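You operate a simulated robot arm through the tools that you are given. There is no shell and no other tool.

Carry out the task below with a simulated robot arm. There is one attempt and no reset: what you move stays moved.

TASK
Check the red-banded pipe for roundness on the rollers and bin it.
Fine: Dial gauge over the pipe, zero it with the yellow button, then crank till the pipe's black stripe has gone once round (red mark in the green field). Up to 1.0 mm: green bin; more: red bin. Swing the gauge aside again.

Only the result counts: the job must be done as asked and must still hold three seconds after the hand-in. Knocking over, shifting, dropping, spilling or breaking anything else fails it.

THE ROBOT
A 6-joint arm with a two-finger parallel gripper, fixed in place. Base frame: the origin is on the floor under the middle of its stand, x ahead of it, y to its left, z up; the work surface is at about z = 0.8. Lengths are in m, angles in rad, forces in N, time in s.
It reaches about 1.347 m from its shoulder. Its first joint turns from -2.897 to 2.897 rad. Payload 3.91 kg.
The TCP is the grasp point between the finger pads, 0.03 m short of the fingertips. In the tool frame z runs along the fingers and y along their closing line. The gripper opens to 0.11 m. The fingers are 0.02 m wide and 0.01 m thick; the gripper's body (0.048 by 0.112 m) begins 0.055 m behind the TCP.
Orientation is that of the tool frame in the base frame, as [roll, pitch, yaw] about the fixed x, y, z axes, in that order (R = Rz(yaw) Ry(pitch) Rx(roll)). With the fingers straight down and closing along the base's y, the tool's x points along the base's -x, its y along +y and its z along -z.

THE INTERFACE
- The arm moves only by the tool jog_arm. Its argument "rows" is a list that holds one entry, the list of rows, each a list of 7 numbers: the shift along the base's x, y, z in m, then the turn, a rotation vector about the base's x, y, z in rad, then the opening in per cent of the stroke, from 0 (shut) to 100 (fully open). In form: [[[x, y, z, rx, ry, rz, grip], ...]]. A call has 1 to 20 rows; each row shifts and turns the commanded pose from where the row before left it. Rows are played at 5 a second. More than 0.05 m and 0.15 rad between two rows, or a gripper value outside its range, and nothing of the call is played. Where a pose cannot be reached the arm comes as near as it can. A force on the tool above 90 N (or 10 N above the force at the start of the call, whichever is more), or a blocked arm, ends the call early, and 0.2 s more pass. The fingers move at their own pace (about 0.108 m/s each) and stop on an object; they squeeze with about 40 N. The grip force told is the motor's: it shows also when the fingers shut on nothing. Time passes only in rows, and 0.2 s behind the last, so rows that do not move let the fingers close. It gives the time, the measured TCP pose, the force on the tool (base axes), the opening and the grip force at its end, in the units of the frame above (readings bear some noise), with the torque about the TCP (base axes, N m) and any sound that the robot's microphone picked up.
- Cameras (640 x 400 px; columns grow to the right, rows downward): "scene" is fixed at [0.4004, 0.4995, 1.5865]; the picture's right is [0.57, -0.82, 0.00], its down [-0.70, -0.48, -0.53] and it looks along [0.44, 0.30, -0.85] (base axes); focal length 214 px, centre (320, 200). "wrist" rides on the gripper at [0.072, 0.017, -0.103] in the tool frame; the picture's right is [-0.23, 0.97, 0.00], its down [-0.76, -0.18, -0.62] and it looks along [-0.61, -0.14, 0.78] (tool axes); focal length 222 px, centre (320, 200).
- capture(camera): a new picture of that camera. The clock stands still meanwhile.
- point_at(camera, pixels): there is no depth. For up to 12 entries [column, row, z] of the newest picture of that camera ("zoom" is the newest enlarged one), the place [x, y] in the base frame at which the ray of that pixel passes the height z, good to about 0.003 m. The clock stands still meanwhile.
- enlarge(camera, box): a new picture of the part [left, top, right, bottom] of that camera's present view, enlarged. The clock stands still meanwhile.
- hand_in(): hands the job in; it is judged then, once.

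Leave the gripper open and the arm clear of the work at the hand-in unless told otherwise.

The tools are called after "Call:" as name(argument=value, ...) on one line, values as JSON. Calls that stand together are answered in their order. jog_arm: Moves the arm, as the interface text tells. Its arguments: {"type":"object","properties":{"rows":{"type":"array","items":{"type":"array","items":{"type":"array","items":{"type":"number"}}}}},"required":["rows"]} The other tools are called the same way: capture (camera) takes a picture; point_at (camera, pixels) gives the place at which the rays of pixels pass given heights; enlarge (camera, box) takes an enlarged picture of a part of a camera's view; hand_in () hands the job in.

At the start:

```text
time_s: 0.0
tool_pos: [0.5257, -0.274, 1.2383]
orientation: [3.141, 0.003, 3.141]
ft_force: [0.1, 0.4, 0.2]
wrist_torque: [0.01, 0.04, 0.02]
opening: 0.1101
finger_force: 0.1
```

scene: 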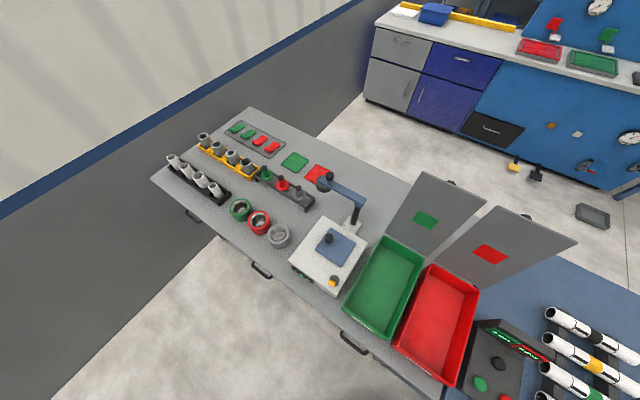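
wrist: 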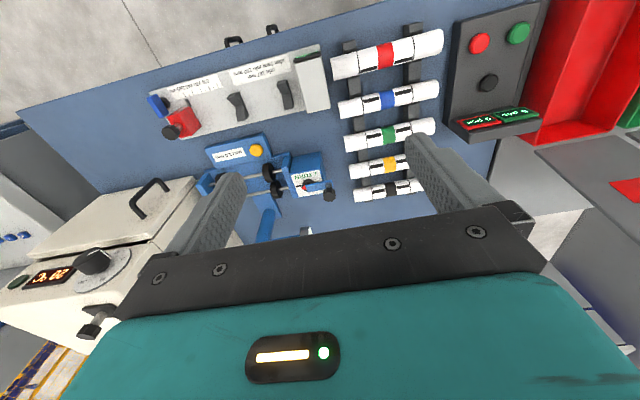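

I can see the blue bench in the wrist view: a rack with five banded pipes (red at about (385,55)), a roller and gauge device at about (270,175), and a panel with buttons at the top right. First I'll take closer pictures of these.

Call:
enlarge(camera="wrist", box=[180, 120, 380, 245])

Call:
enlarge(camera="wrist", box=[320, 10, 560, 210])

Call:
enlarge(camera="wrist", box=[130, 30, 340, 160])

Call:
enlarge(camera="scene", box=[340, 180, 640, 400])

```text
3.20 times, centred on (280, 182) of wrist
```

zoom: 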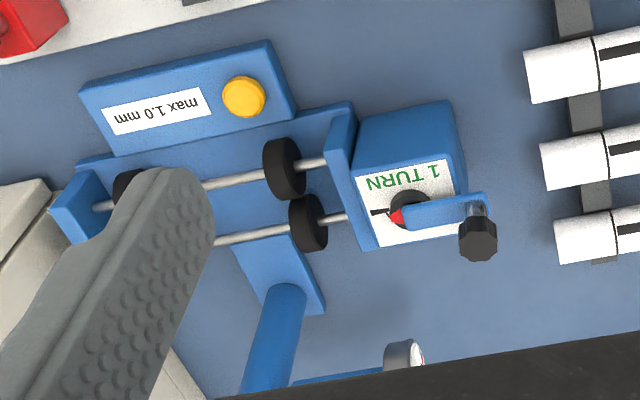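

```text
2.00 times, centred on (440, 110) of wrist
```

zoom: 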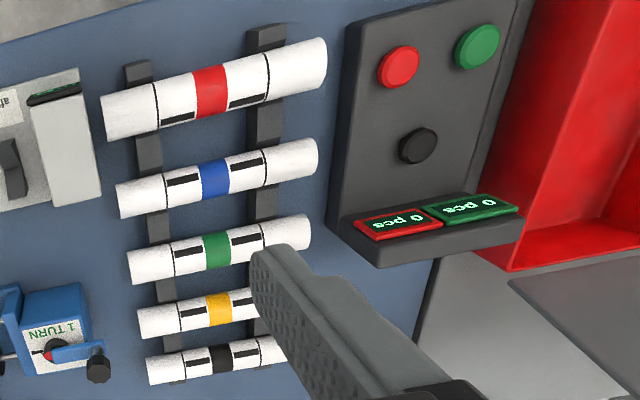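

```text
3.05 times, centred on (235, 95) of wrist
```

zoom: 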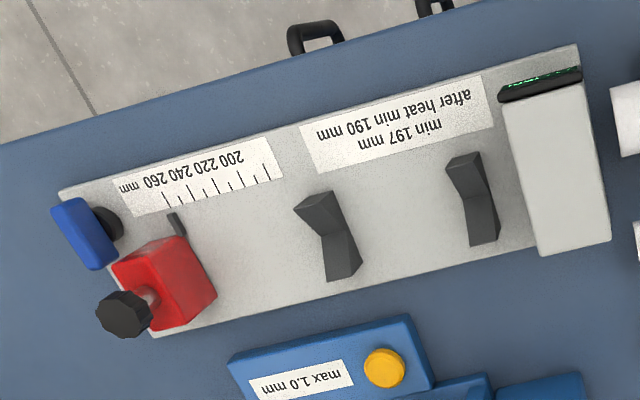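

```text
1.82 times, centred on (490, 290) of scene
```

zoom: 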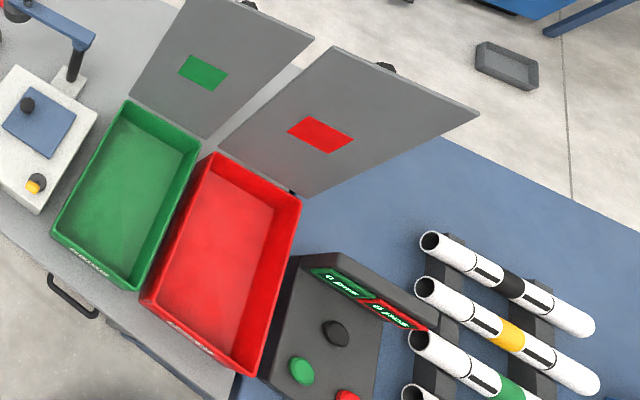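

Next I'll measure the main items with the wrist camera: pipe ends, rollers, yellow button, crank and post.

Call:
point_at(camera="wrist", pixels=[[335, 68, 0.85], [438, 42, 0.85], [345, 108, 0.85], [268.4, 171.7, 0.88], [276.3, 188.9, 0.88], [256.6, 149.8, 0.88], [329.4, 193, 0.9], [308, 185, 0.9], [488, 85, 0.82], [300, 232, 1.0], [265, 240, 0.8], [630, 60, 0.8]])

Call:
point_at(camera="scene", pixels=[[379, 246, 0.87], [350, 300, 0.87], [385, 335, 0.87], [425, 265, 0.87], [478, 290, 0.87], [440, 385, 0.87], [398, 340, 0.87], [362, 300, 0.8], [440, 300, 0.8], [550, 312, 0.87], [610, 365, 0.87], [436, 325, 0.81]])

```text
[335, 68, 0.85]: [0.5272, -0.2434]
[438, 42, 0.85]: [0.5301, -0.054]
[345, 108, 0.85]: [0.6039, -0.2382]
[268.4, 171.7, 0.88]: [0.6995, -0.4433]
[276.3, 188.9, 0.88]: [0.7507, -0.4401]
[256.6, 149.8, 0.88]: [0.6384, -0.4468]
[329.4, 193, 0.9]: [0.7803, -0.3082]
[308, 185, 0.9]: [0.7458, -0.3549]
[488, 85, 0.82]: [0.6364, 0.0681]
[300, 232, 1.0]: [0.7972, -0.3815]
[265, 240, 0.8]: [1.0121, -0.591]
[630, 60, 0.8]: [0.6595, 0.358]
```

```text
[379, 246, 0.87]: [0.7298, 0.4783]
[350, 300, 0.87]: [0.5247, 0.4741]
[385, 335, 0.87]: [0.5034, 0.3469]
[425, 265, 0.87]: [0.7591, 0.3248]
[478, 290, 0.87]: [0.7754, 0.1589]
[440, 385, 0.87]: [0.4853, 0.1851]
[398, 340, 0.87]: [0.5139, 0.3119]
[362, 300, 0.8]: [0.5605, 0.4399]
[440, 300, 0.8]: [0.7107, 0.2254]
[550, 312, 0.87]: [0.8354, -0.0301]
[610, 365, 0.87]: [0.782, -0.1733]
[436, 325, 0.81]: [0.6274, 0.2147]
```

The pipes lie along y in the rack (red at x≈0.53, y from -0.24 to -0.05). The rollers sit near x≈0.70 and 0.75 around y≈-0.5, and the bins are at y≈0.17 to 0.47. I'll stay high and move over toward the roller device to see the gauge and its post.

Call:
jog_arm(rows=[[[0.02, -0.04, 0, 0, 0, 0, 100], [0.02, -0.04, 0, 0, 0, 0, 100], [0.02, -0.04, 0, 0, 0, 0, 100], [0.02, -0.04, 0, 0, 0, 0, 100], [0.02, -0.04, 0, 0, 0, 0, 100], [0.02, -0.04, 0, 0, 0, 0, 100]]])

Call:
capture(camera="wrist")

```text
time_s: 1.4
tool_pos: [0.6411, -0.5076, 1.2276]
orientation: [-3.139, 0.008, 3.141]
ft_force: [0.5, 1.7, 0.7]
wrist_torque: [-0.06, -0.04, 0.02]
opening: 0.11
finger_force: 0.0
out of reach, approached as far as the arm can: row 6
```

```text
taken
```

wrist: 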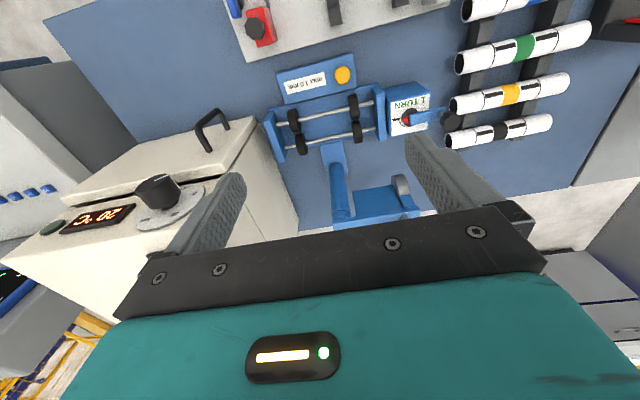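

The device is now in full view: rollers at about (325,120), yellow button (342,75), crank (408,118), post (340,190) and gauge (380,200). I'll zoom in.

Call:
enlarge(camera="wrist", box=[250, 40, 470, 240])

Call:
point_at(camera="wrist", pixels=[[342, 75, 0.85], [294, 120, 0.88], [301, 144, 0.88], [353, 106, 0.88], [357, 132, 0.88], [408, 118, 0.9], [452, 118, 0.9], [340, 215, 1.0], [400, 185, 1.0], [336, 150, 0.8], [268, 120, 0.88], [380, 100, 0.88]])

```text
2.00 times, centred on (360, 140) of wrist
```

zoom: 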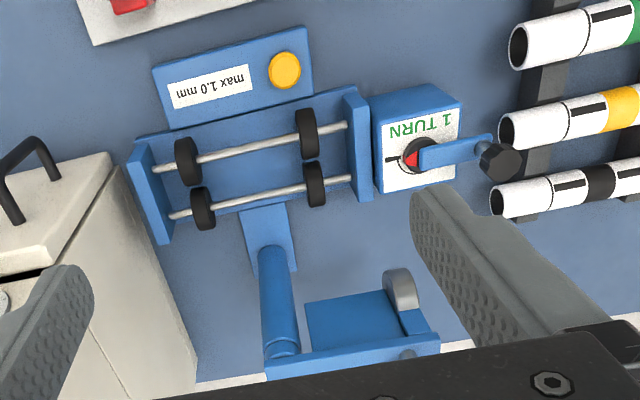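

```text
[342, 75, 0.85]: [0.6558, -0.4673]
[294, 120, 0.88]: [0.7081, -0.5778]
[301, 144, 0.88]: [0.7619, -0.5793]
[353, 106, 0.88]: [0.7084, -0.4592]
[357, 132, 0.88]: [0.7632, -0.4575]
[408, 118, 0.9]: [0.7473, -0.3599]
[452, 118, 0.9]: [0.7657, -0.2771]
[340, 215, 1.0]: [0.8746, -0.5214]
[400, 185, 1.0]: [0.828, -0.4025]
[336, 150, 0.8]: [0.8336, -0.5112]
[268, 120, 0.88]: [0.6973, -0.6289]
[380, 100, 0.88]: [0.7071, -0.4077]
```

I see the crank box with a "1 TURN" label on top and its pointer. The blue post has an arm that currently points toward +y, and the dial is at its end. To see heights and the dial face I'll back off, come lower, and tilt the gripper forward for a more level view.

Call:
jog_arm(rows=[[[-0.04, 0, -0.02, 0, -0.1, 0, 100], [-0.04, 0, -0.03, 0, -0.1, 0, 100], [-0.04, 0, -0.03, 0, -0.1, 0, 100], [-0.04, 0, -0.03, 0, -0.1, 0, 100], [-0.02, 0, -0.02, 0, -0.1, 0, 100]]])

Call:
capture(camera="wrist")

Call:
enlarge(camera="wrist", box=[230, 60, 450, 240])

```text
time_s: 2.6
tool_pos: [0.4601, -0.5084, 1.0971]
orientation: [3.141, 0.504, -3.14]
ft_force: [0.5, -0.4, -0.8]
wrist_torque: [-0.01, 0.01, 0.02]
opening: 0.1101
finger_force: 0.0
```

```text
taken
```

wrist: 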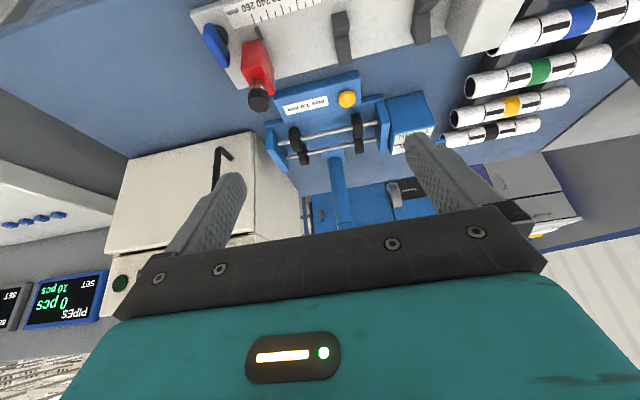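

```text
2.22 times, centred on (340, 150) of wrist
```

zoom: 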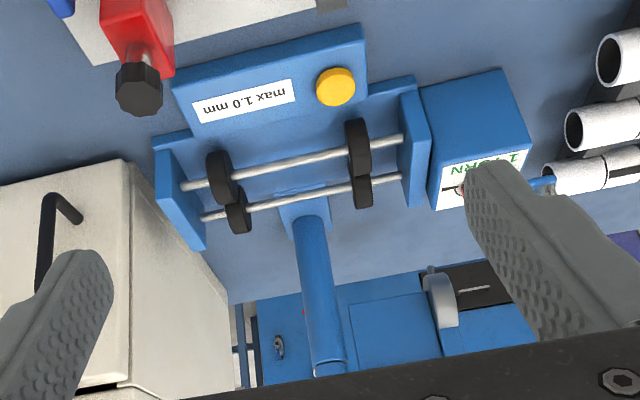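

I can't see the gauge face from here. I'll move around to the +y side and turn the gripper so the camera looks along -y, keeping the tilt.

Call:
jog_arm(rows=[[[0.024, 0.038, 0.004, 0, 0, -0.135, 100], [0.024, 0.038, 0.004, 0, 0, -0.135, 100], [0.024, 0.038, 0.004, 0, 0, -0.135, 100], [0.024, 0.038, 0.004, 0, 0, -0.135, 100], [0.024, 0.038, 0.004, 0, 0, -0.135, 100], [0.024, 0.038, 0.004, 0, 0, -0.135, 100], [0.024, 0.038, 0.004, 0, 0, -0.135, 100], [0.024, 0.038, 0.004, 0, 0, -0.135, 100], [0.024, 0.038, 0.004, 0, 0, -0.135, 100], [0.024, 0.038, 0.004, 0, 0, -0.135, 100]]])

Call:
capture(camera="wrist")

Call:
capture(camera="scene")

```text
time_s: 4.8
tool_pos: [0.7007, -0.1296, 1.1415]
orientation: [3.141, 0.504, 1.789]
ft_force: [-1.3, -0.5, 1.5]
wrist_torque: [0.04, -0.01, 0.0]
opening: 0.1101
finger_force: 0.0
```

```text
taken
```

wrist: 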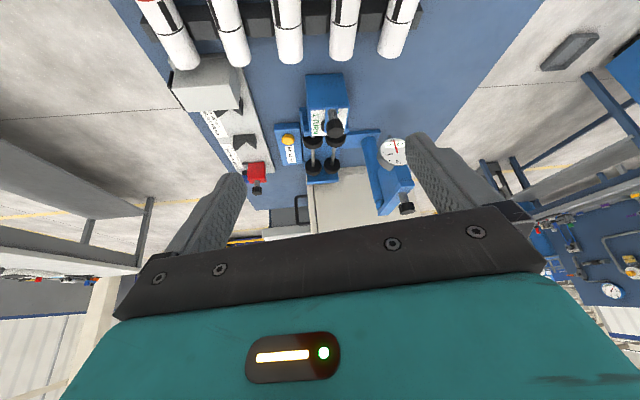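

```text
taken
```

scene: 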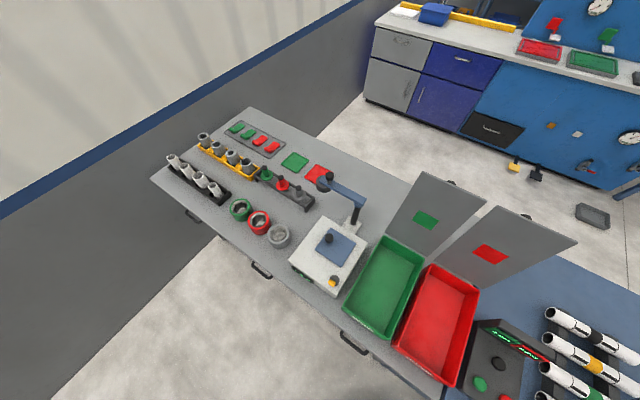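

The dial face is now visible at about (393,150), facing +y, with a dark knob at about (406,208) beyond it. I'll zoom in.

Call:
enlarge(camera="wrist", box=[260, 60, 440, 230])

Call:
enlarge(camera="wrist", box=[350, 120, 430, 220])

Call:
enlarge(camera="wrist", box=[270, 60, 370, 190])

```text
2.35 times, centred on (350, 145) of wrist
```

zoom: 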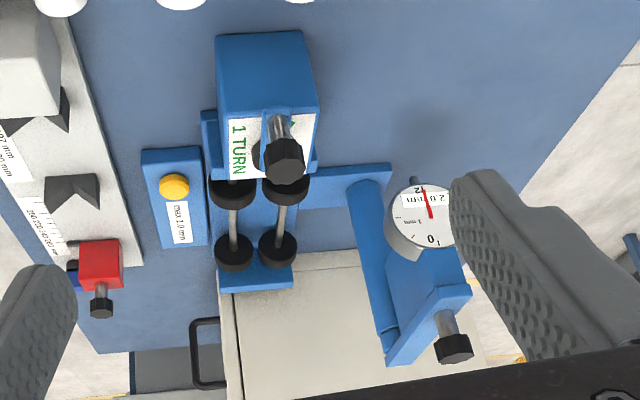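

```text
4.00 times, centred on (390, 170) of wrist
```

zoom: 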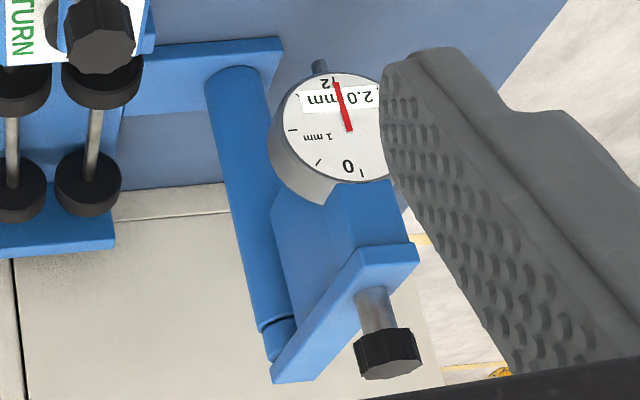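

```text
3.08 times, centred on (320, 125) of wrist
```

zoom: 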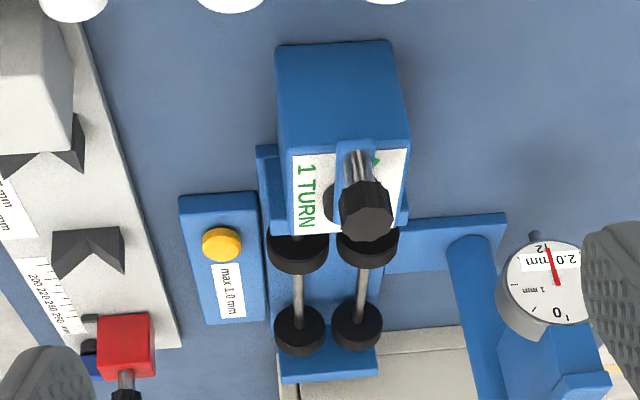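

The gauge arm has a knob on top at its free end for swinging it, and the dial reads "2.0 mm". I'll use rays at two heights to work out where the gauge parts are.

Call:
point_at(camera="wrist", pixels=[[407, 208, 1.1], [407, 208, 0.95], [393, 150, 1.0], [393, 150, 0.9], [382, 202, 1.05], [382, 202, 0.95], [335, 130, 0.95], [335, 130, 0.85], [289, 139, 0.85], [335, 94, 0.9], [372, 198, 1.05], [372, 198, 0.95]])

```text
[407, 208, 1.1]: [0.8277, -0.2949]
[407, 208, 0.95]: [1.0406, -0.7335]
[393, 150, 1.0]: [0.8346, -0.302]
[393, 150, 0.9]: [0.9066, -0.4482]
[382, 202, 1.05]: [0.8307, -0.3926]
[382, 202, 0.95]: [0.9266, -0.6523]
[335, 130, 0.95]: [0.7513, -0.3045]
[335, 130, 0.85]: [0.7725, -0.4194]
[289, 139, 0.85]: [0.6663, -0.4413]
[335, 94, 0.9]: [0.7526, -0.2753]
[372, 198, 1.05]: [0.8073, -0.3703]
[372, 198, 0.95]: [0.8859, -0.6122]
```

From these rays:
- Post axis about (0.877,-0.521), with its top at z≈1.0
- Gauge knob about (0.877,-0.396,1.065)
- Crank knob about (0.747,-0.303,0.95)

Next I'll stand over the red pipe with the fingers vertical, closing along x (yaw π/2), to measure it.

Call:
jog_arm(rows=[[[-0.028, -0.004, -0.01, 0, 0, -0.11, 100], [-0.028, -0.004, -0.01, 0, 0, -0.108, 100], [-0.028, -0.004, -0.02, 0.126, 0, 0, 100], [-0.028, -0.004, -0.02, 0.126, 0, 0, 100], [-0.028, -0.004, -0.02, 0.126, 0, 0, 100], [-0.028, -0.004, -0.01, 0.126, 0, 0, 100]]])

Call:
capture(camera="wrist")

```text
time_s: 6.2
tool_pos: [0.5322, -0.1544, 1.0471]
orientation: [3.136, -0.003, 1.575]
ft_force: [1.3, 0.0, 0.3]
wrist_torque: [-0.02, -0.01, 0.01]
opening: 0.11
finger_force: 0.0
```

```text
taken
```

wrist: 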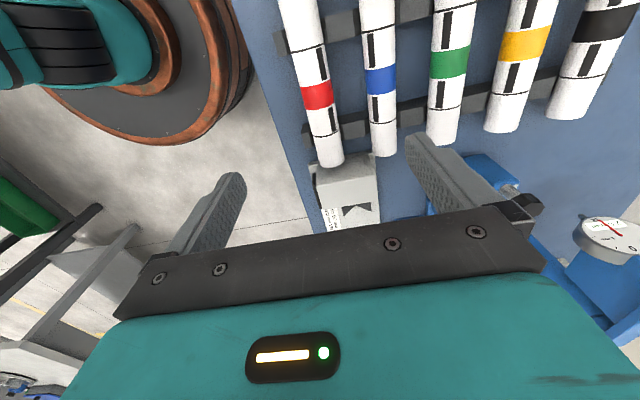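

The red pipe runs from the top (300,0) to its -y end at (330,160), with the band at (317,95). I'll zoom on the pipe and also on the dial at (605,235).

Call:
enlarge(camera="wrist", box=[260, 0, 480, 180])

Call:
enlarge(camera="wrist", box=[560, 190, 640, 270])

Call:
point_at(camera="wrist", pixels=[[317, 95, 0.88], [317, 95, 0.84], [301, 97, 0.86], [333, 92, 0.86], [330, 160, 0.86], [381, 80, 0.86], [366, 82, 0.86], [396, 79, 0.86], [450, 60, 0.86], [290, 44, 0.82], [290, 130, 0.82], [320, 165, 0.86]])

```text
2.22 times, centred on (370, 90) of wrist
```

zoom: 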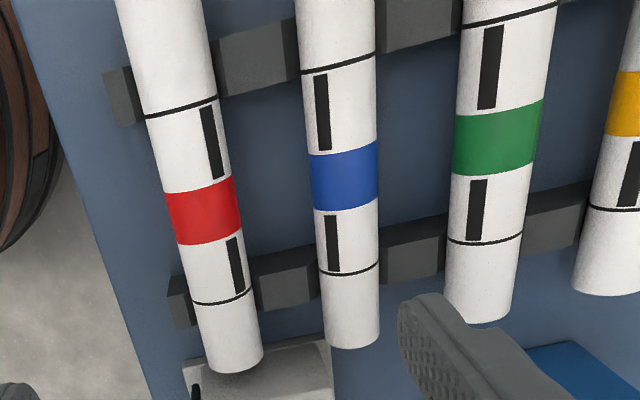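

```text
5.00 times, centred on (600, 230) of wrist
```

zoom: 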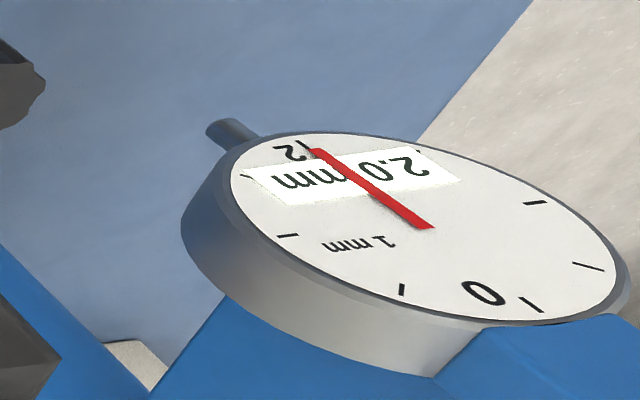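

```text
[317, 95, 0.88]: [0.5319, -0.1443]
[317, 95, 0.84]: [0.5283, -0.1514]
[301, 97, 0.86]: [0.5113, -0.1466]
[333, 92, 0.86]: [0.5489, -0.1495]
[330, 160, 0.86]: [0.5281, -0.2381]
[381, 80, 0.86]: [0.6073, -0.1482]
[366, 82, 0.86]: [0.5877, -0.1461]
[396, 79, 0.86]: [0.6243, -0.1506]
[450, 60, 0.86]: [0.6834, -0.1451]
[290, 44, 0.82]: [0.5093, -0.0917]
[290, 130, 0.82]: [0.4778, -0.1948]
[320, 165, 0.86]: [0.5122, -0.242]
```

The red pipe's axis is at x≈0.530 and its centre at y≈-0.148. Its diameter is about 37 mm and the blue pipe is 77 mm away. I'll go down to z=0.95 with the fingers at 60 mm opening and look again to fix the pipe's height.

Call:
jog_arm(rows=[[[-0.001, 0.003, -0.03, 0.003, 0.0, -0.004, 55], [-0.001, 0.003, -0.03, 0.003, 0.0, 0, 55], [0, 0, -0.03, 0, 0, 0, 55], [0, 0, -0.01, 0, 0, 0, 55]]])

Call:
capture(camera="wrist")

Call:
point_at(camera="wrist", pixels=[[320, 190, 0.95], [320, 100, 0.86], [320, 150, 0.86]])

```text
time_s: 7.2
tool_pos: [0.5315, -0.1474, 0.9492]
orientation: [3.137, -0.007, 1.57]
ft_force: [-0.5, 0.6, 0.5]
wrist_torque: [0.03, -0.01, 0.02]
opening: 0.0602
finger_force: 0.1
```

```text
taken
```

wrist: 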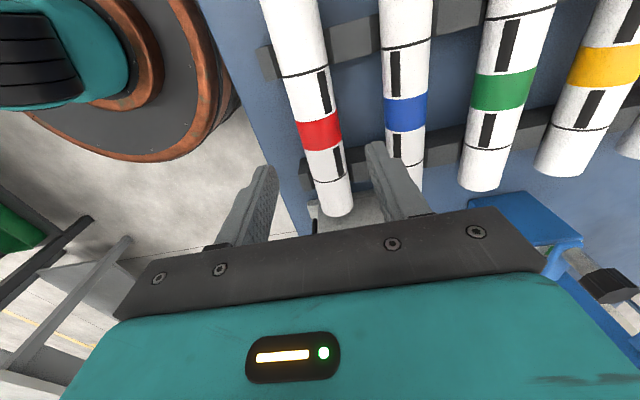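

```text
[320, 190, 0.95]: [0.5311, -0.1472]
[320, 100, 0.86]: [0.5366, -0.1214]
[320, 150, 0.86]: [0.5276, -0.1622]
```

The band centre is now at (319,132). I'll compare this ray with the earlier view to triangulate its height.

Call:
point_at(camera="wrist", pixels=[[319, 132, 0.88], [319, 132, 0.86], [319, 132, 0.84], [303, 75, 0.86], [327, 181, 0.86], [340, 214, 0.84], [297, 135, 0.86], [341, 130, 0.86], [404, 112, 0.86], [285, 50, 0.82], [380, 10, 0.82]])

Call:
enlarge(camera="wrist", box=[250, 0, 450, 220])

```text
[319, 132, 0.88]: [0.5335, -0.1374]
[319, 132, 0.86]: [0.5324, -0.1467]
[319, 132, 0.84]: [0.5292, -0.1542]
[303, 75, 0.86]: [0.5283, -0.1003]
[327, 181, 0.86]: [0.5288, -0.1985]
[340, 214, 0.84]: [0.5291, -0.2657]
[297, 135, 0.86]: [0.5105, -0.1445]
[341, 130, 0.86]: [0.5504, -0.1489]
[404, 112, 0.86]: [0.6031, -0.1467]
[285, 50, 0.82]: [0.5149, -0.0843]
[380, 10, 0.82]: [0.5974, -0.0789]
```

```text
1.82 times, centred on (350, 110) of wrist
```

zoom: 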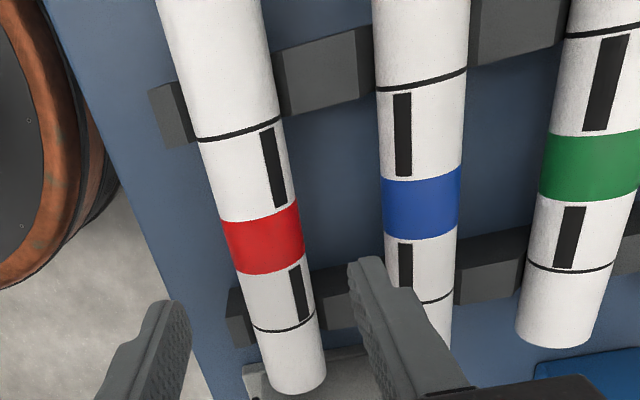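

The pipe's top comes out near z≈0.856. The fingers at ±30 mm straddle the pipe, so I'll descend in small steps to z≈0.87 and watch the force.

Call:
jog_arm(rows=[[[-0.001, -0.001, -0.03, 0.003, 0.0, 0, 55], [0, 0, -0.025, 0, 0, 0, 55], [0, 0, -0.02, 0, 0, 0, 55], [0, 0, 0, 0, 0, 0, 55]]])

Call:
capture(camera="wrist")

Call:
enlarge(camera="wrist", box=[240, 60, 440, 220])

```text
time_s: 8.2
tool_pos: [0.5285, -0.1489, 0.874]
orientation: [3.138, -0.011, 1.571]
ft_force: [-0.4, -0.4, -0.8]
wrist_torque: [0.01, 0.0, 0.04]
opening: 0.0601
finger_force: 0.1
```

```text
taken
```

wrist: 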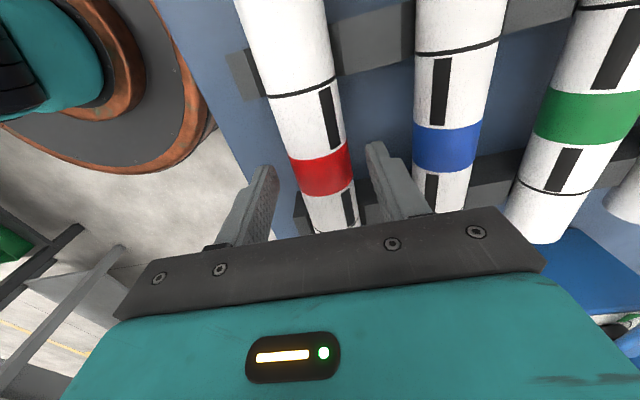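

```text
2.50 times, centred on (340, 140) of wrist
```

zoom: 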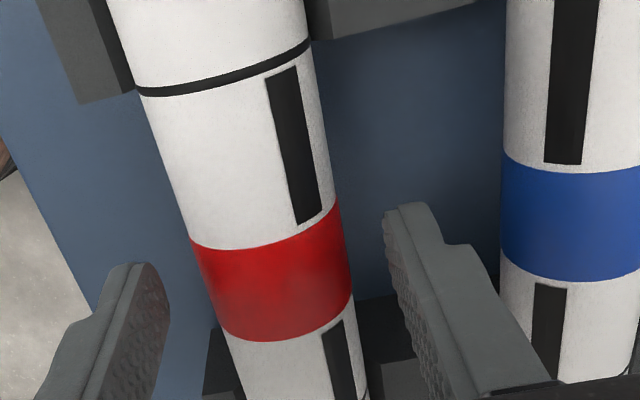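

The band centre at row 170 confirms the pipe's top is at z≈0.853, so its axis is near 0.834. I'll go down to z≈0.848 so the fingertips stay well above the pipe's underside, then close.

Call:
jog_arm(rows=[[[0.001, 0, -0.013, 0, 0, 0, 55], [0.0, 0, -0.013, 0, 0, 0, 55], [0, 0, 0, 0, 0, 0, 55], [0, 0, 0, 0, 0, 0, 20], [0, 0, 0, 0, 0, 0, 0], [0, 0, 0, 0, 0, 0, 0]]])

Call:
capture(camera="wrist")

```text
time_s: 9.6
tool_pos: [0.5302, -0.1491, 0.8494]
orientation: [3.138, -0.009, 1.572]
ft_force: [-16.1, 0.8, 5.7]
wrist_torque: [0.16, 0.26, 0.33]
opening: 0.0387
finger_force: 40.2
```

```text
taken
```

wrist: 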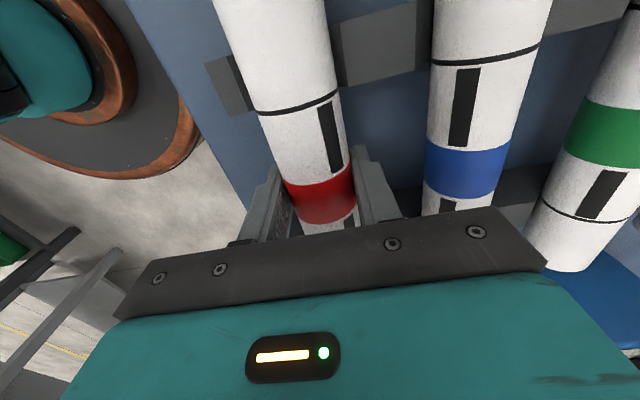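

The pipe is gripped (opening 38.7 mm, 40 N). I'll shift a hair in -x to relieve the side force and lift straight up.

Call:
jog_arm(rows=[[[-0.001, 0, 0, 0, 0, 0, 0], [-0.0005, 0, 0.015, 0, 0, 0, 0], [0, 0, 0.03, 0, 0, 0, 0], [0, 0, 0.04, 0, 0, 0, 0], [0, 0, 0.04, 0, 0, 0, 0], [0, 0, 0.04, 0, 0, 0, 0]]])

Call:
capture(camera="wrist")

```text
time_s: 11.0
tool_pos: [0.5312, -0.1482, 1.0109]
orientation: [3.141, -0.011, 1.571]
ft_force: [-0.2, -1.0, -1.6]
wrist_torque: [0.01, 0.02, -0.01]
opening: 0.0387
finger_force: 39.8
```

```text
taken
```

wrist: 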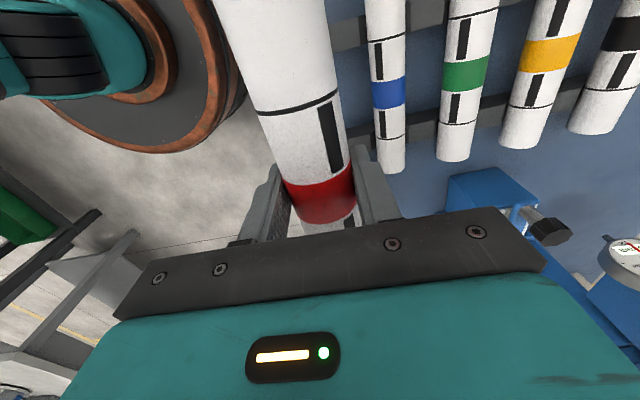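

The pipe is held and centred on the TCP. From my views, the roller axes are near x≈0.719 and 0.777 at z≈0.85, so the middle is x≈0.748, y≈-0.517. I'll carry the pipe there at z≈1.06, above the crank knob (top about 0.96), and look.

Call:
jog_arm(rows=[[[0.0, 0.0, 0.045, 0, 0, 0, 0], [0.0217, -0.037, 0.0, 0, 0, 0, 0], [0.0217, -0.037, 0.0, 0, 0, 0, 0], [0.0217, -0.037, 0.0, 0, 0, 0, 0], [0.0217, -0.037, 0.0, 0, 0, 0, 0], [0.0217, -0.037, 0.0, 0, 0, 0, 0], [0.0217, -0.037, 0.0, 0, 0, 0, 0], [0.0217, -0.037, 0.0, 0, 0, 0, 0], [0.0217, -0.037, 0.0, 0, 0, 0, 0], [0.0217, -0.037, 0.0, 0, 0, 0, 0], [0.0217, -0.037, 0.0, 0, 0, 0, 0]]])

Call:
capture(camera="wrist")

Call:
capture(camera="scene")

```text
time_s: 13.4
tool_pos: [0.7452, -0.5194, 1.0586]
orientation: [3.138, -0.009, 1.572]
ft_force: [-0.9, 0.3, 0.7]
wrist_torque: [-0.07, -0.03, -0.02]
opening: 0.039
finger_force: 39.3
```

```text
taken
```

wrist: 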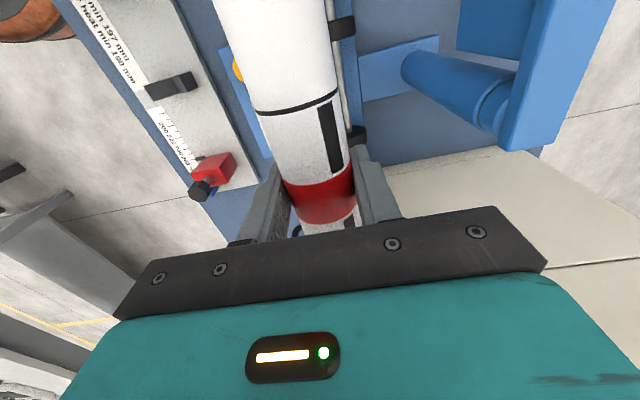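

```text
taken
```

scene: 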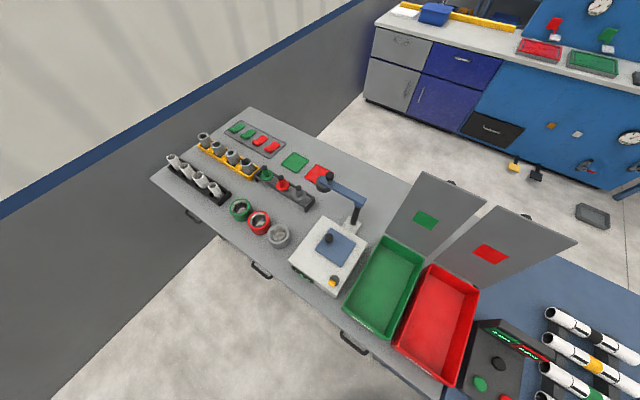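

To the right of the pipe I can see the far (+x) shaft with its rollers at (343,27) and (357,133). The gauge post and arm are at upper right. I'll check those positions against the plan.

Call:
point_at(camera="wrist", pixels=[[343, 27, 0.85], [357, 133, 0.85], [343, 27, 0.87], [357, 133, 0.87], [420, 65, 1.0], [490, 110, 1.0], [237, 65, 0.85], [350, 80, 0.85]])

Call:
enlarge(camera="wrist", box=[220, 0, 420, 180])

```text
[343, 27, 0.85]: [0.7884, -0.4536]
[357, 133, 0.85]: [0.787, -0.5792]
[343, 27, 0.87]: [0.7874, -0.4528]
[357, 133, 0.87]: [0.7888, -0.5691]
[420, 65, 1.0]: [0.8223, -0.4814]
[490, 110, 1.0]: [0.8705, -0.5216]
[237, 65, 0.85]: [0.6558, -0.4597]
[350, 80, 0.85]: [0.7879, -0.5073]
```

```text
2.22 times, centred on (320, 90) of wrist
```

zoom: 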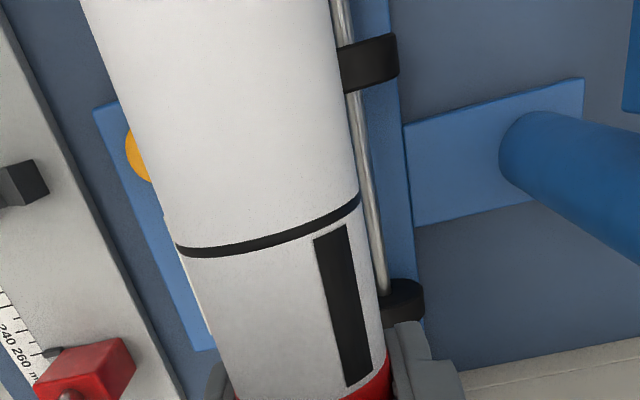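

I'll measure the visible shaft line, at px (339,76) and (347,117), and the roller's outer edge.

Call:
point_at(camera="wrist", pixels=[[338.9, 76.5, 0.85], [347, 117, 0.85], [338.9, 76.5, 0.87], [347, 117, 0.87], [355, 25, 0.85], [367, 132, 0.85], [329, 18, 0.86], [358, 60, 0.82]])

```text
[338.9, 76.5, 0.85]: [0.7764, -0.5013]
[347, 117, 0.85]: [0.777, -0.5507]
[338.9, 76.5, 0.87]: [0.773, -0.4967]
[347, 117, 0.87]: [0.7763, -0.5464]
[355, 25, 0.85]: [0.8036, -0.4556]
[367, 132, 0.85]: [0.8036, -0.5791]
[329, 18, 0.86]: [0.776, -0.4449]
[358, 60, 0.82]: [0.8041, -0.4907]
```

The far shaft is at x≈0.776 and the rollers are at y≈-0.455 and -0.579, so the target is (0.748,-0.517). I'll correct by (+0.002,+0.002) and lower to z≈0.93.

Call:
jog_arm(rows=[[[0.002, 0.002, -0.03, 0, 0, 0, 0], [0, 0, -0.04, 0, 0, 0, 0], [0, 0, -0.03, 0, 0, 0, 0], [0, 0, -0.025, 0, 0, 0, 0], [0, 0, 0, 0, 0, 0, 0]]])

Call:
capture(camera="wrist")

Call:
enlarge(camera="wrist", box=[200, 0, 420, 220])

```text
time_s: 14.6
tool_pos: [0.7515, -0.5166, 0.9312]
orientation: [3.139, -0.01, 1.571]
ft_force: [-0.2, 0.1, -0.5]
wrist_torque: [0.02, -0.01, 0.01]
opening: 0.0388
finger_force: 40.4
```

```text
taken
```

wrist: 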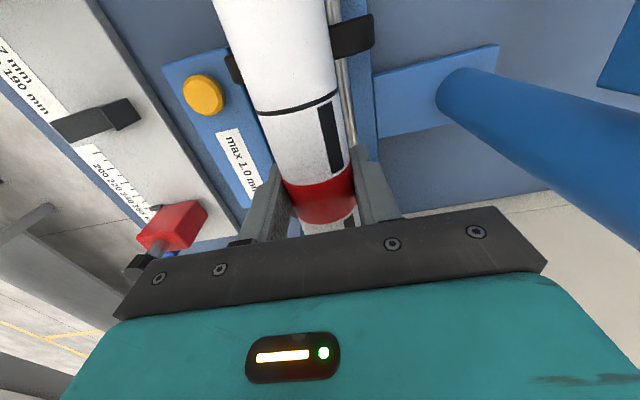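

```text
1.82 times, centred on (310, 110) of wrist
```

zoom: 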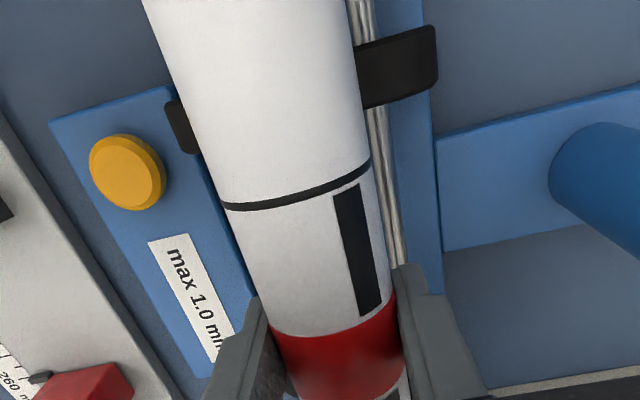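

I can see both rollers on either side of the pipe, with the left edge at about px (225,57) and the right edge at (374,27). I'll use them to check the centring.

Call:
point_at(camera="wrist", pixels=[[225, 57, 0.85], [374, 30, 0.85], [225, 57, 0.86], [374, 30, 0.86], [204, 95, 0.86], [204, 95, 0.84], [352, 100, 0.85], [300, 105, 0.905]])

Call:
jog_arm(rows=[[[0, 0, -0.01, 0, 0, 0, 0], [0, 0, 0, 0, 0, 0, 0]]])

```text
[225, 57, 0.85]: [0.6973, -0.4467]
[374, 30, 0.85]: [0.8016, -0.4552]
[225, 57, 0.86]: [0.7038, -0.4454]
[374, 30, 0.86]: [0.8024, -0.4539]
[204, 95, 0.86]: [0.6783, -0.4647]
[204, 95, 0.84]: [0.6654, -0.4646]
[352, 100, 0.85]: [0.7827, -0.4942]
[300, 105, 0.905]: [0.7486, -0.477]
```

```text
time_s: 15.2
tool_pos: [0.752, -0.5171, 0.9198]
orientation: [3.141, -0.011, 1.571]
ft_force: [-0.5, 0.3, -0.8]
wrist_torque: [0.02, 0.01, -0.02]
opening: 0.0391
finger_force: 40.6
```

Roller mid-x is about 0.750 and the TCP is at 0.752, close enough to self-centre. I'll lower slowly until I feel contact.

Call:
jog_arm(rows=[[[-0.001, 0, -0.005, 0, 0, 0, 0], [0, 0, -0.005, 0, 0, 0, 0], [0, 0, -0.003, 0, 0, 0, 0], [0, 0, 0, 0, 0, 0, 0]]])

```text
time_s: 16.2
tool_pos: [0.749, -0.5179, 0.9102]
orientation: [3.138, -0.01, 1.572]
ft_force: [1.3, -0.2, -0.6]
wrist_torque: [0.02, 0.02, 0.03]
opening: 0.039
finger_force: 40.2
```

There's no contact yet at z≈0.910. I'll lower further in 2 mm steps.

Call:
jog_arm(rows=[[[0, 0, -0.002, 0, 0, 0, 0], [0, 0, -0.002, 0, 0, 0, 0], [0, 0, -0.002, 0, 0, 0, 0], [0, 0, 0, 0, 0, 0, 0]]])

```text
time_s: 17.2
tool_pos: [0.7479, -0.5176, 0.9033]
orientation: [3.139, -0.012, 1.569]
ft_force: [-0.3, -0.5, -1.3]
wrist_torque: [-0.01, 0.03, -0.02]
opening: 0.0389
finger_force: 40.0
```

Call:
jog_arm(rows=[[[0, 0, -0.002, 0, 0, 0, 0], [0, 0, -0.002, 0, 0, 0, 0], [0, 0, 0, 0, 0, 0, 0]]])

Call:
capture(camera="wrist")

```text
time_s: 18.0
tool_pos: [0.7489, -0.5177, 0.8986]
orientation: [3.138, -0.011, 1.571]
ft_force: [-0.2, -0.5, -1.6]
wrist_torque: [0.02, 0.02, -0.02]
opening: 0.0388
finger_force: 39.9
```

```text
taken
```

wrist: 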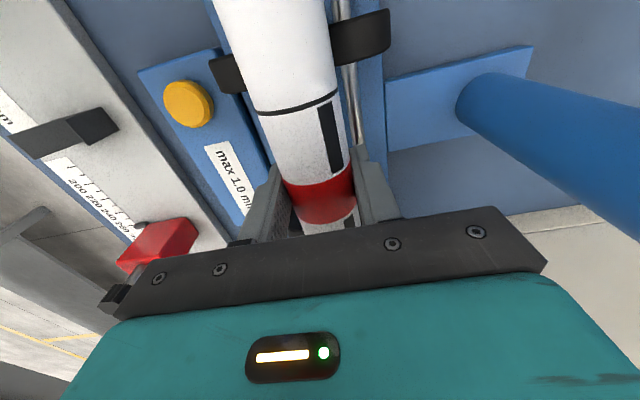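

Still no contact at z≈0.8986. The rollers now hug the pipe on both sides in the view. I'll keep going in small steps.

Call:
jog_arm(rows=[[[0, 0, -0.0015, 0, 0, 0, 0], [0, 0, -0.0015, 0, 0, 0, 0], [0, 0, 0, 0, 0, 0, 0]]])

```text
time_s: 18.8
tool_pos: [0.7474, -0.5177, 0.8963]
orientation: [3.139, -0.011, 1.571]
ft_force: [-0.5, 0.1, 0.0]
wrist_torque: [-0.03, 0.01, 0.01]
opening: 0.0389
finger_force: 40.4
```

Call:
jog_arm(rows=[[[0, 0, -0.0015, 0, 0, 0, 0], [0, 0, -0.0015, 0, 0, 0, 0], [0, 0, 0, 0, 0, 0, 0]]])

```text
time_s: 19.6
tool_pos: [0.7477, -0.5176, 0.8925]
orientation: [3.139, -0.011, 1.569]
ft_force: [0.1, -0.5, -1.2]
wrist_torque: [-0.04, -0.03, 0.01]
opening: 0.0386
finger_force: 40.2
```

There's no contact at 0.8925. I'll zoom in to see how close the pipe and rollers are.

Call:
enlarge(camera="wrist", box=[190, 0, 410, 200])

```text
2.00 times, centred on (300, 100) of wrist
```

zoom: 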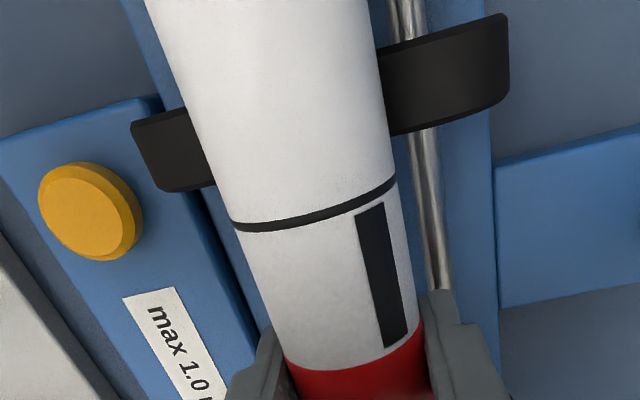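

Call:
point_at(camera="zoom", pixels=[[131, 130, 0.85], [508, 60, 0.85], [131, 130, 0.86], [508, 60, 0.86], [430, 180, 0.85], [235, 225, 0.9], [395, 180, 0.9]])

Call:
jog_arm(rows=[[[0, 0, -0.0015, 0, 0, 0, 0], [0, 0, -0.0015, 0, 0, 0, 0], [0, 0, 0, 0, 0, 0, 0]]])

```text
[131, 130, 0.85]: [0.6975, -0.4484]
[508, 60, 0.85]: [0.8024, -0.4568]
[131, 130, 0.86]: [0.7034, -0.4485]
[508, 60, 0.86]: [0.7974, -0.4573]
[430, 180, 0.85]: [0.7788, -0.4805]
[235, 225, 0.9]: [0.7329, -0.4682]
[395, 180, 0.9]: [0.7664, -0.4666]
```

```text
time_s: 20.4
tool_pos: [0.7482, -0.5181, 0.8894]
orientation: [3.14, -0.01, 1.571]
ft_force: [0.9, 0.0, -1.0]
wrist_torque: [-0.03, 0.0, 0.01]
opening: 0.0389
finger_force: 40.1
```

Still free at 0.8894. I'll keep lowering, with a 1 mm correction in +x toward the roller middle.

Call:
jog_arm(rows=[[[0.001, 0, -0.0015, 0, 0, 0, 0], [0, 0, -0.0015, 0, 0, 0, 0], [0, 0, 0, 0, 0, 0, 0]]])

```text
time_s: 21.2
tool_pos: [0.7489, -0.5168, 0.888]
orientation: [3.139, -0.008, 1.571]
ft_force: [1.9, -0.7, 5.7]
wrist_torque: [-0.13, 0.05, 0.18]
opening: 0.0386
finger_force: 39.5
```

I have contact: Fz rose to +5.7 N at z≈0.888. From the pipe's apparent width, its axis is about 5 mm below the TCP, at z≈0.883, which matches a pipe seated on the rollers. I'll open the fingers gently.

Call:
jog_arm(rows=[[[0, 0, -0.0005, 0, 0, 0, 0], [0, 0, 0, 0, 0, 0, 38], [0, 0, 0, 0, 0, 0, 45], [0, 0, 0, 0, 0, 0, 55], [0, 0, 0, 0, 0, 0, 55]]])

Call:
capture(camera="wrist")

```text
time_s: 22.4
tool_pos: [0.7492, -0.5172, 0.8852]
orientation: [3.139, -0.011, 1.572]
ft_force: [-0.7, 0.0, 0.4]
wrist_torque: [-0.01, 0.01, 0.01]
opening: 0.0606
finger_force: 0.0
```

```text
taken
```

wrist: 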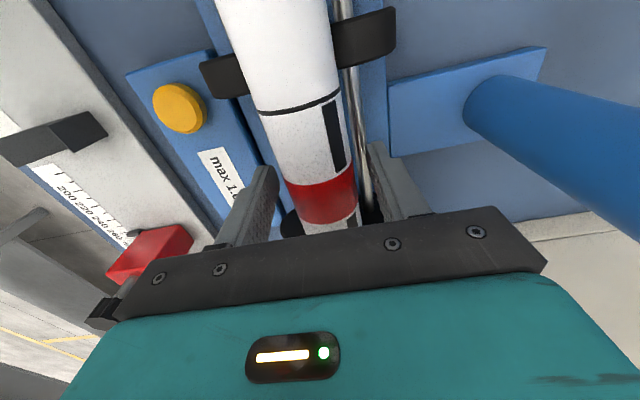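

The pipe rests on the rollers and the fingers are free. I'll lift straight up well clear and look at the whole device.

Call:
jog_arm(rows=[[[0, 0, 0.02, 0, 0, 0, 55], [0, 0, 0.03, 0, 0, 0, 55], [0, 0, 0.04, 0, 0, 0, 55], [0, 0.01, 0.045, 0, 0, 0, 55], [0, 0.02, 0.04, 0, 0, 0, 55], [0, 0.04, 0.02, 0, 0, 0, 55], [0, 0.04, 0.0, 0, 0, 0, 55]]])

Call:
capture(camera="wrist")

Call:
enlarge(camera="wrist", box=[220, 20, 480, 200])

```text
time_s: 24.0
tool_pos: [0.7501, -0.4107, 1.081]
orientation: [3.141, -0.011, 1.569]
ft_force: [0.6, -1.1, -0.1]
wrist_torque: [0.08, 0.02, 0.01]
opening: 0.0605
finger_force: 0.0
```

```text
taken
```

wrist: 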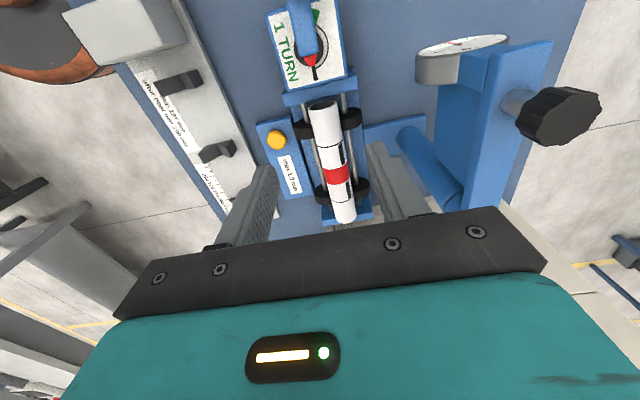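

```text
2.22 times, centred on (350, 110) of wrist
```

zoom: 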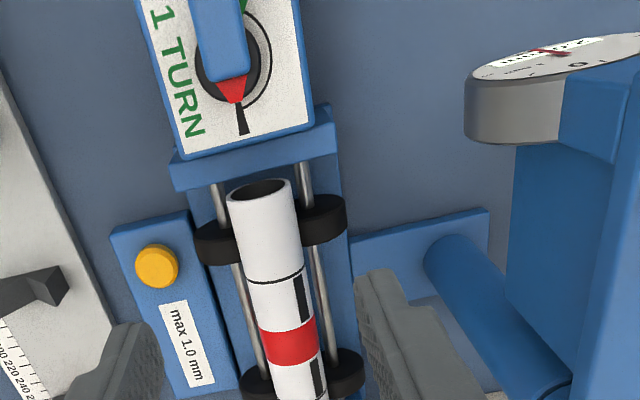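

The pipe sits cleanly on all four rollers. The label has an arc starting at the black mark and leading round to something green under the crank arm. I'll move along +y to see the whole label and the dial.

Call:
jog_arm(rows=[[[0, 0.04, 0.0, 0, 0, 0, 55], [0, 0.04, 0.0, 0, 0, 0, 55], [0, 0.03, 0.0, 0, 0, 0, 55]]])

Call:
capture(camera="wrist")

Call:
enlarge(camera="wrist", box=[240, 40, 400, 160])

Call:
enlarge(camera="wrist", box=[400, 80, 620, 240])

```text
time_s: 24.8
tool_pos: [0.7495, -0.298, 1.0809]
orientation: [3.14, -0.009, 1.57]
ft_force: [0.1, 0.9, -0.4]
wrist_torque: [0.04, 0.02, 0.0]
opening: 0.0607
finger_force: 0.2
```

```text
taken
```

wrist: 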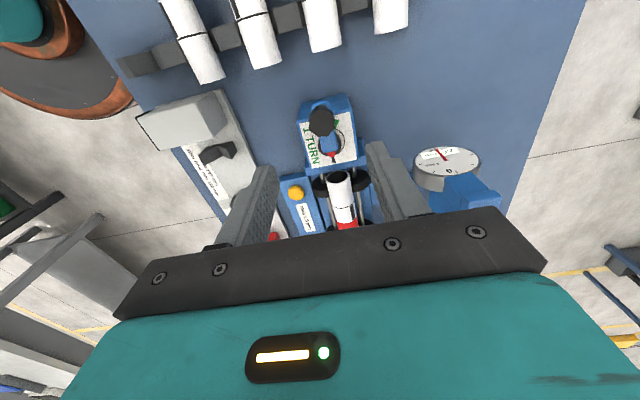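

```text
3.33 times, centred on (320, 100) of wrist
```

zoom: 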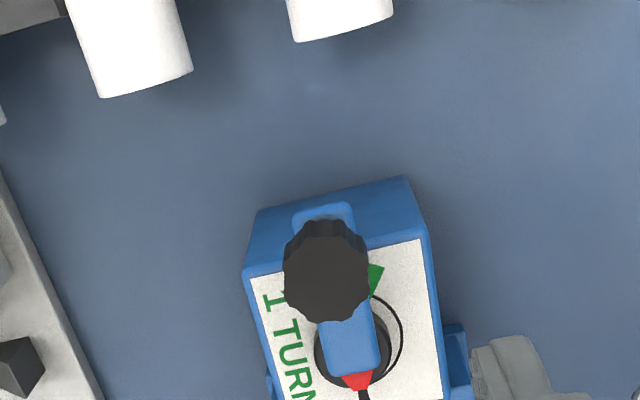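

```text
2.50 times, centred on (510, 160) of wrist
```

zoom: 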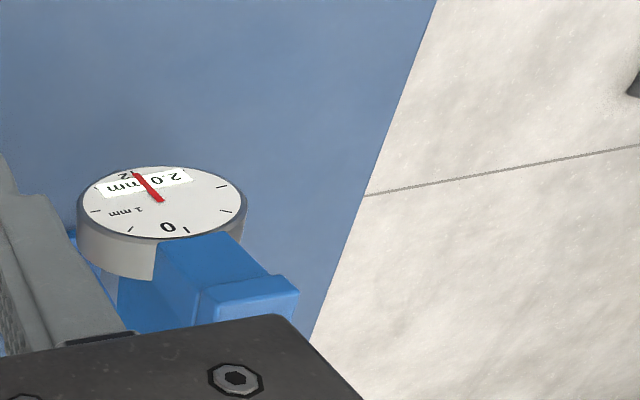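

The dial shows 2.0 mm at rest. On the label, an arc runs from the black mark counter-clockwise (from above, via +x) to a green field under the crank arm at the +y side.

Next is swinging the gauge over. The best triangulation puts its knob at about (0.884,-0.408,1.06). I'll approach from the +y side, slightly above, and test the reach there.

Call:
jog_arm(rows=[[[0.03, 0.0, 0.01, 0, 0, 0, 55], [0.035, -0.01, 0.01, 0, 0, 0, 55], [0.035, -0.01, 0.01, 0, 0, 0, 55], [0.034, -0.01, 0.0, 0, 0, 0, 55], [0, 0, 0, 0, 0, 0, 55]]])

Call:
capture(camera="wrist")

```text
time_s: 26.0
tool_pos: [0.8833, -0.328, 1.1106]
orientation: [-3.141, -0.011, 1.57]
ft_force: [-1.5, -0.3, -0.7]
wrist_torque: [0.03, 0.0, 0.01]
opening: 0.0603
finger_force: 0.1
```

```text
taken
```

wrist: 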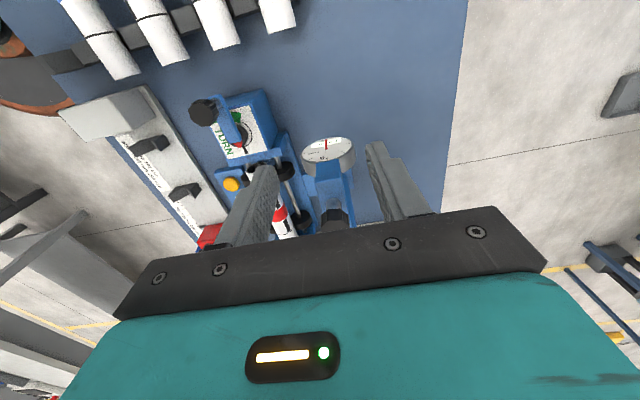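

I'm in reach. The knob shows between the fingers at about (335,218) and the dial at (328,152). I'll zoom on the crank label and the gauge.

Call:
enlarge(camera="wrist", box=[180, 80, 290, 170])

Call:
enlarge(camera="wrist", box=[280, 120, 400, 240])

Call:
point_at(camera="wrist", pixels=[[335, 217, 1.06], [335, 217, 1.04], [335, 217, 1.08], [203, 113, 0.95], [203, 113, 0.93], [242, 136, 0.9], [330, 138, 0.95]])

```text
4.44 times, centred on (235, 125) of wrist
```

zoom: 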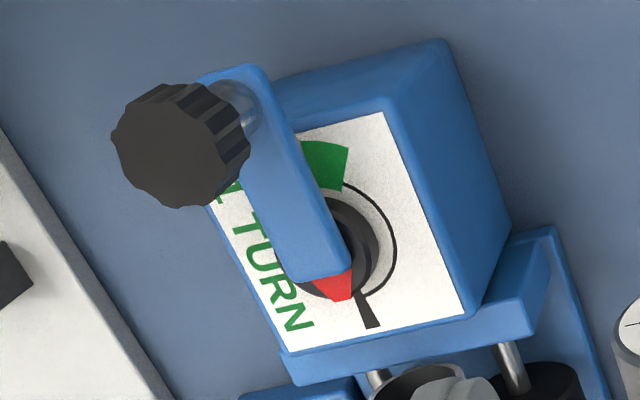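

```text
3.33 times, centred on (340, 180) of wrist
```

zoom: 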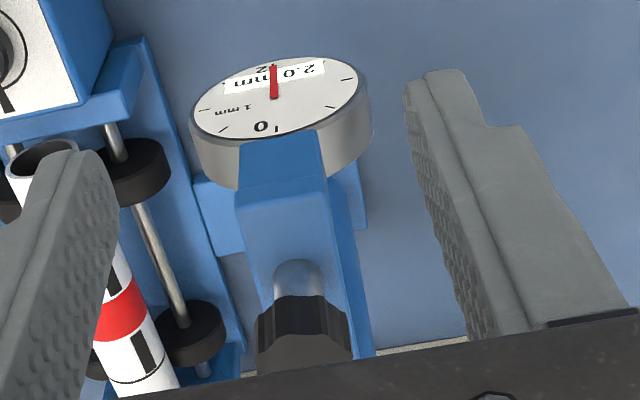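

```text
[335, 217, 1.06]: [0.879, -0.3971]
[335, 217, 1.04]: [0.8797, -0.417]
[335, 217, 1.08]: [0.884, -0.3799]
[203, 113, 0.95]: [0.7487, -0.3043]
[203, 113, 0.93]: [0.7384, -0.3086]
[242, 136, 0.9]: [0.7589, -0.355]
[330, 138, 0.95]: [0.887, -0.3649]
```

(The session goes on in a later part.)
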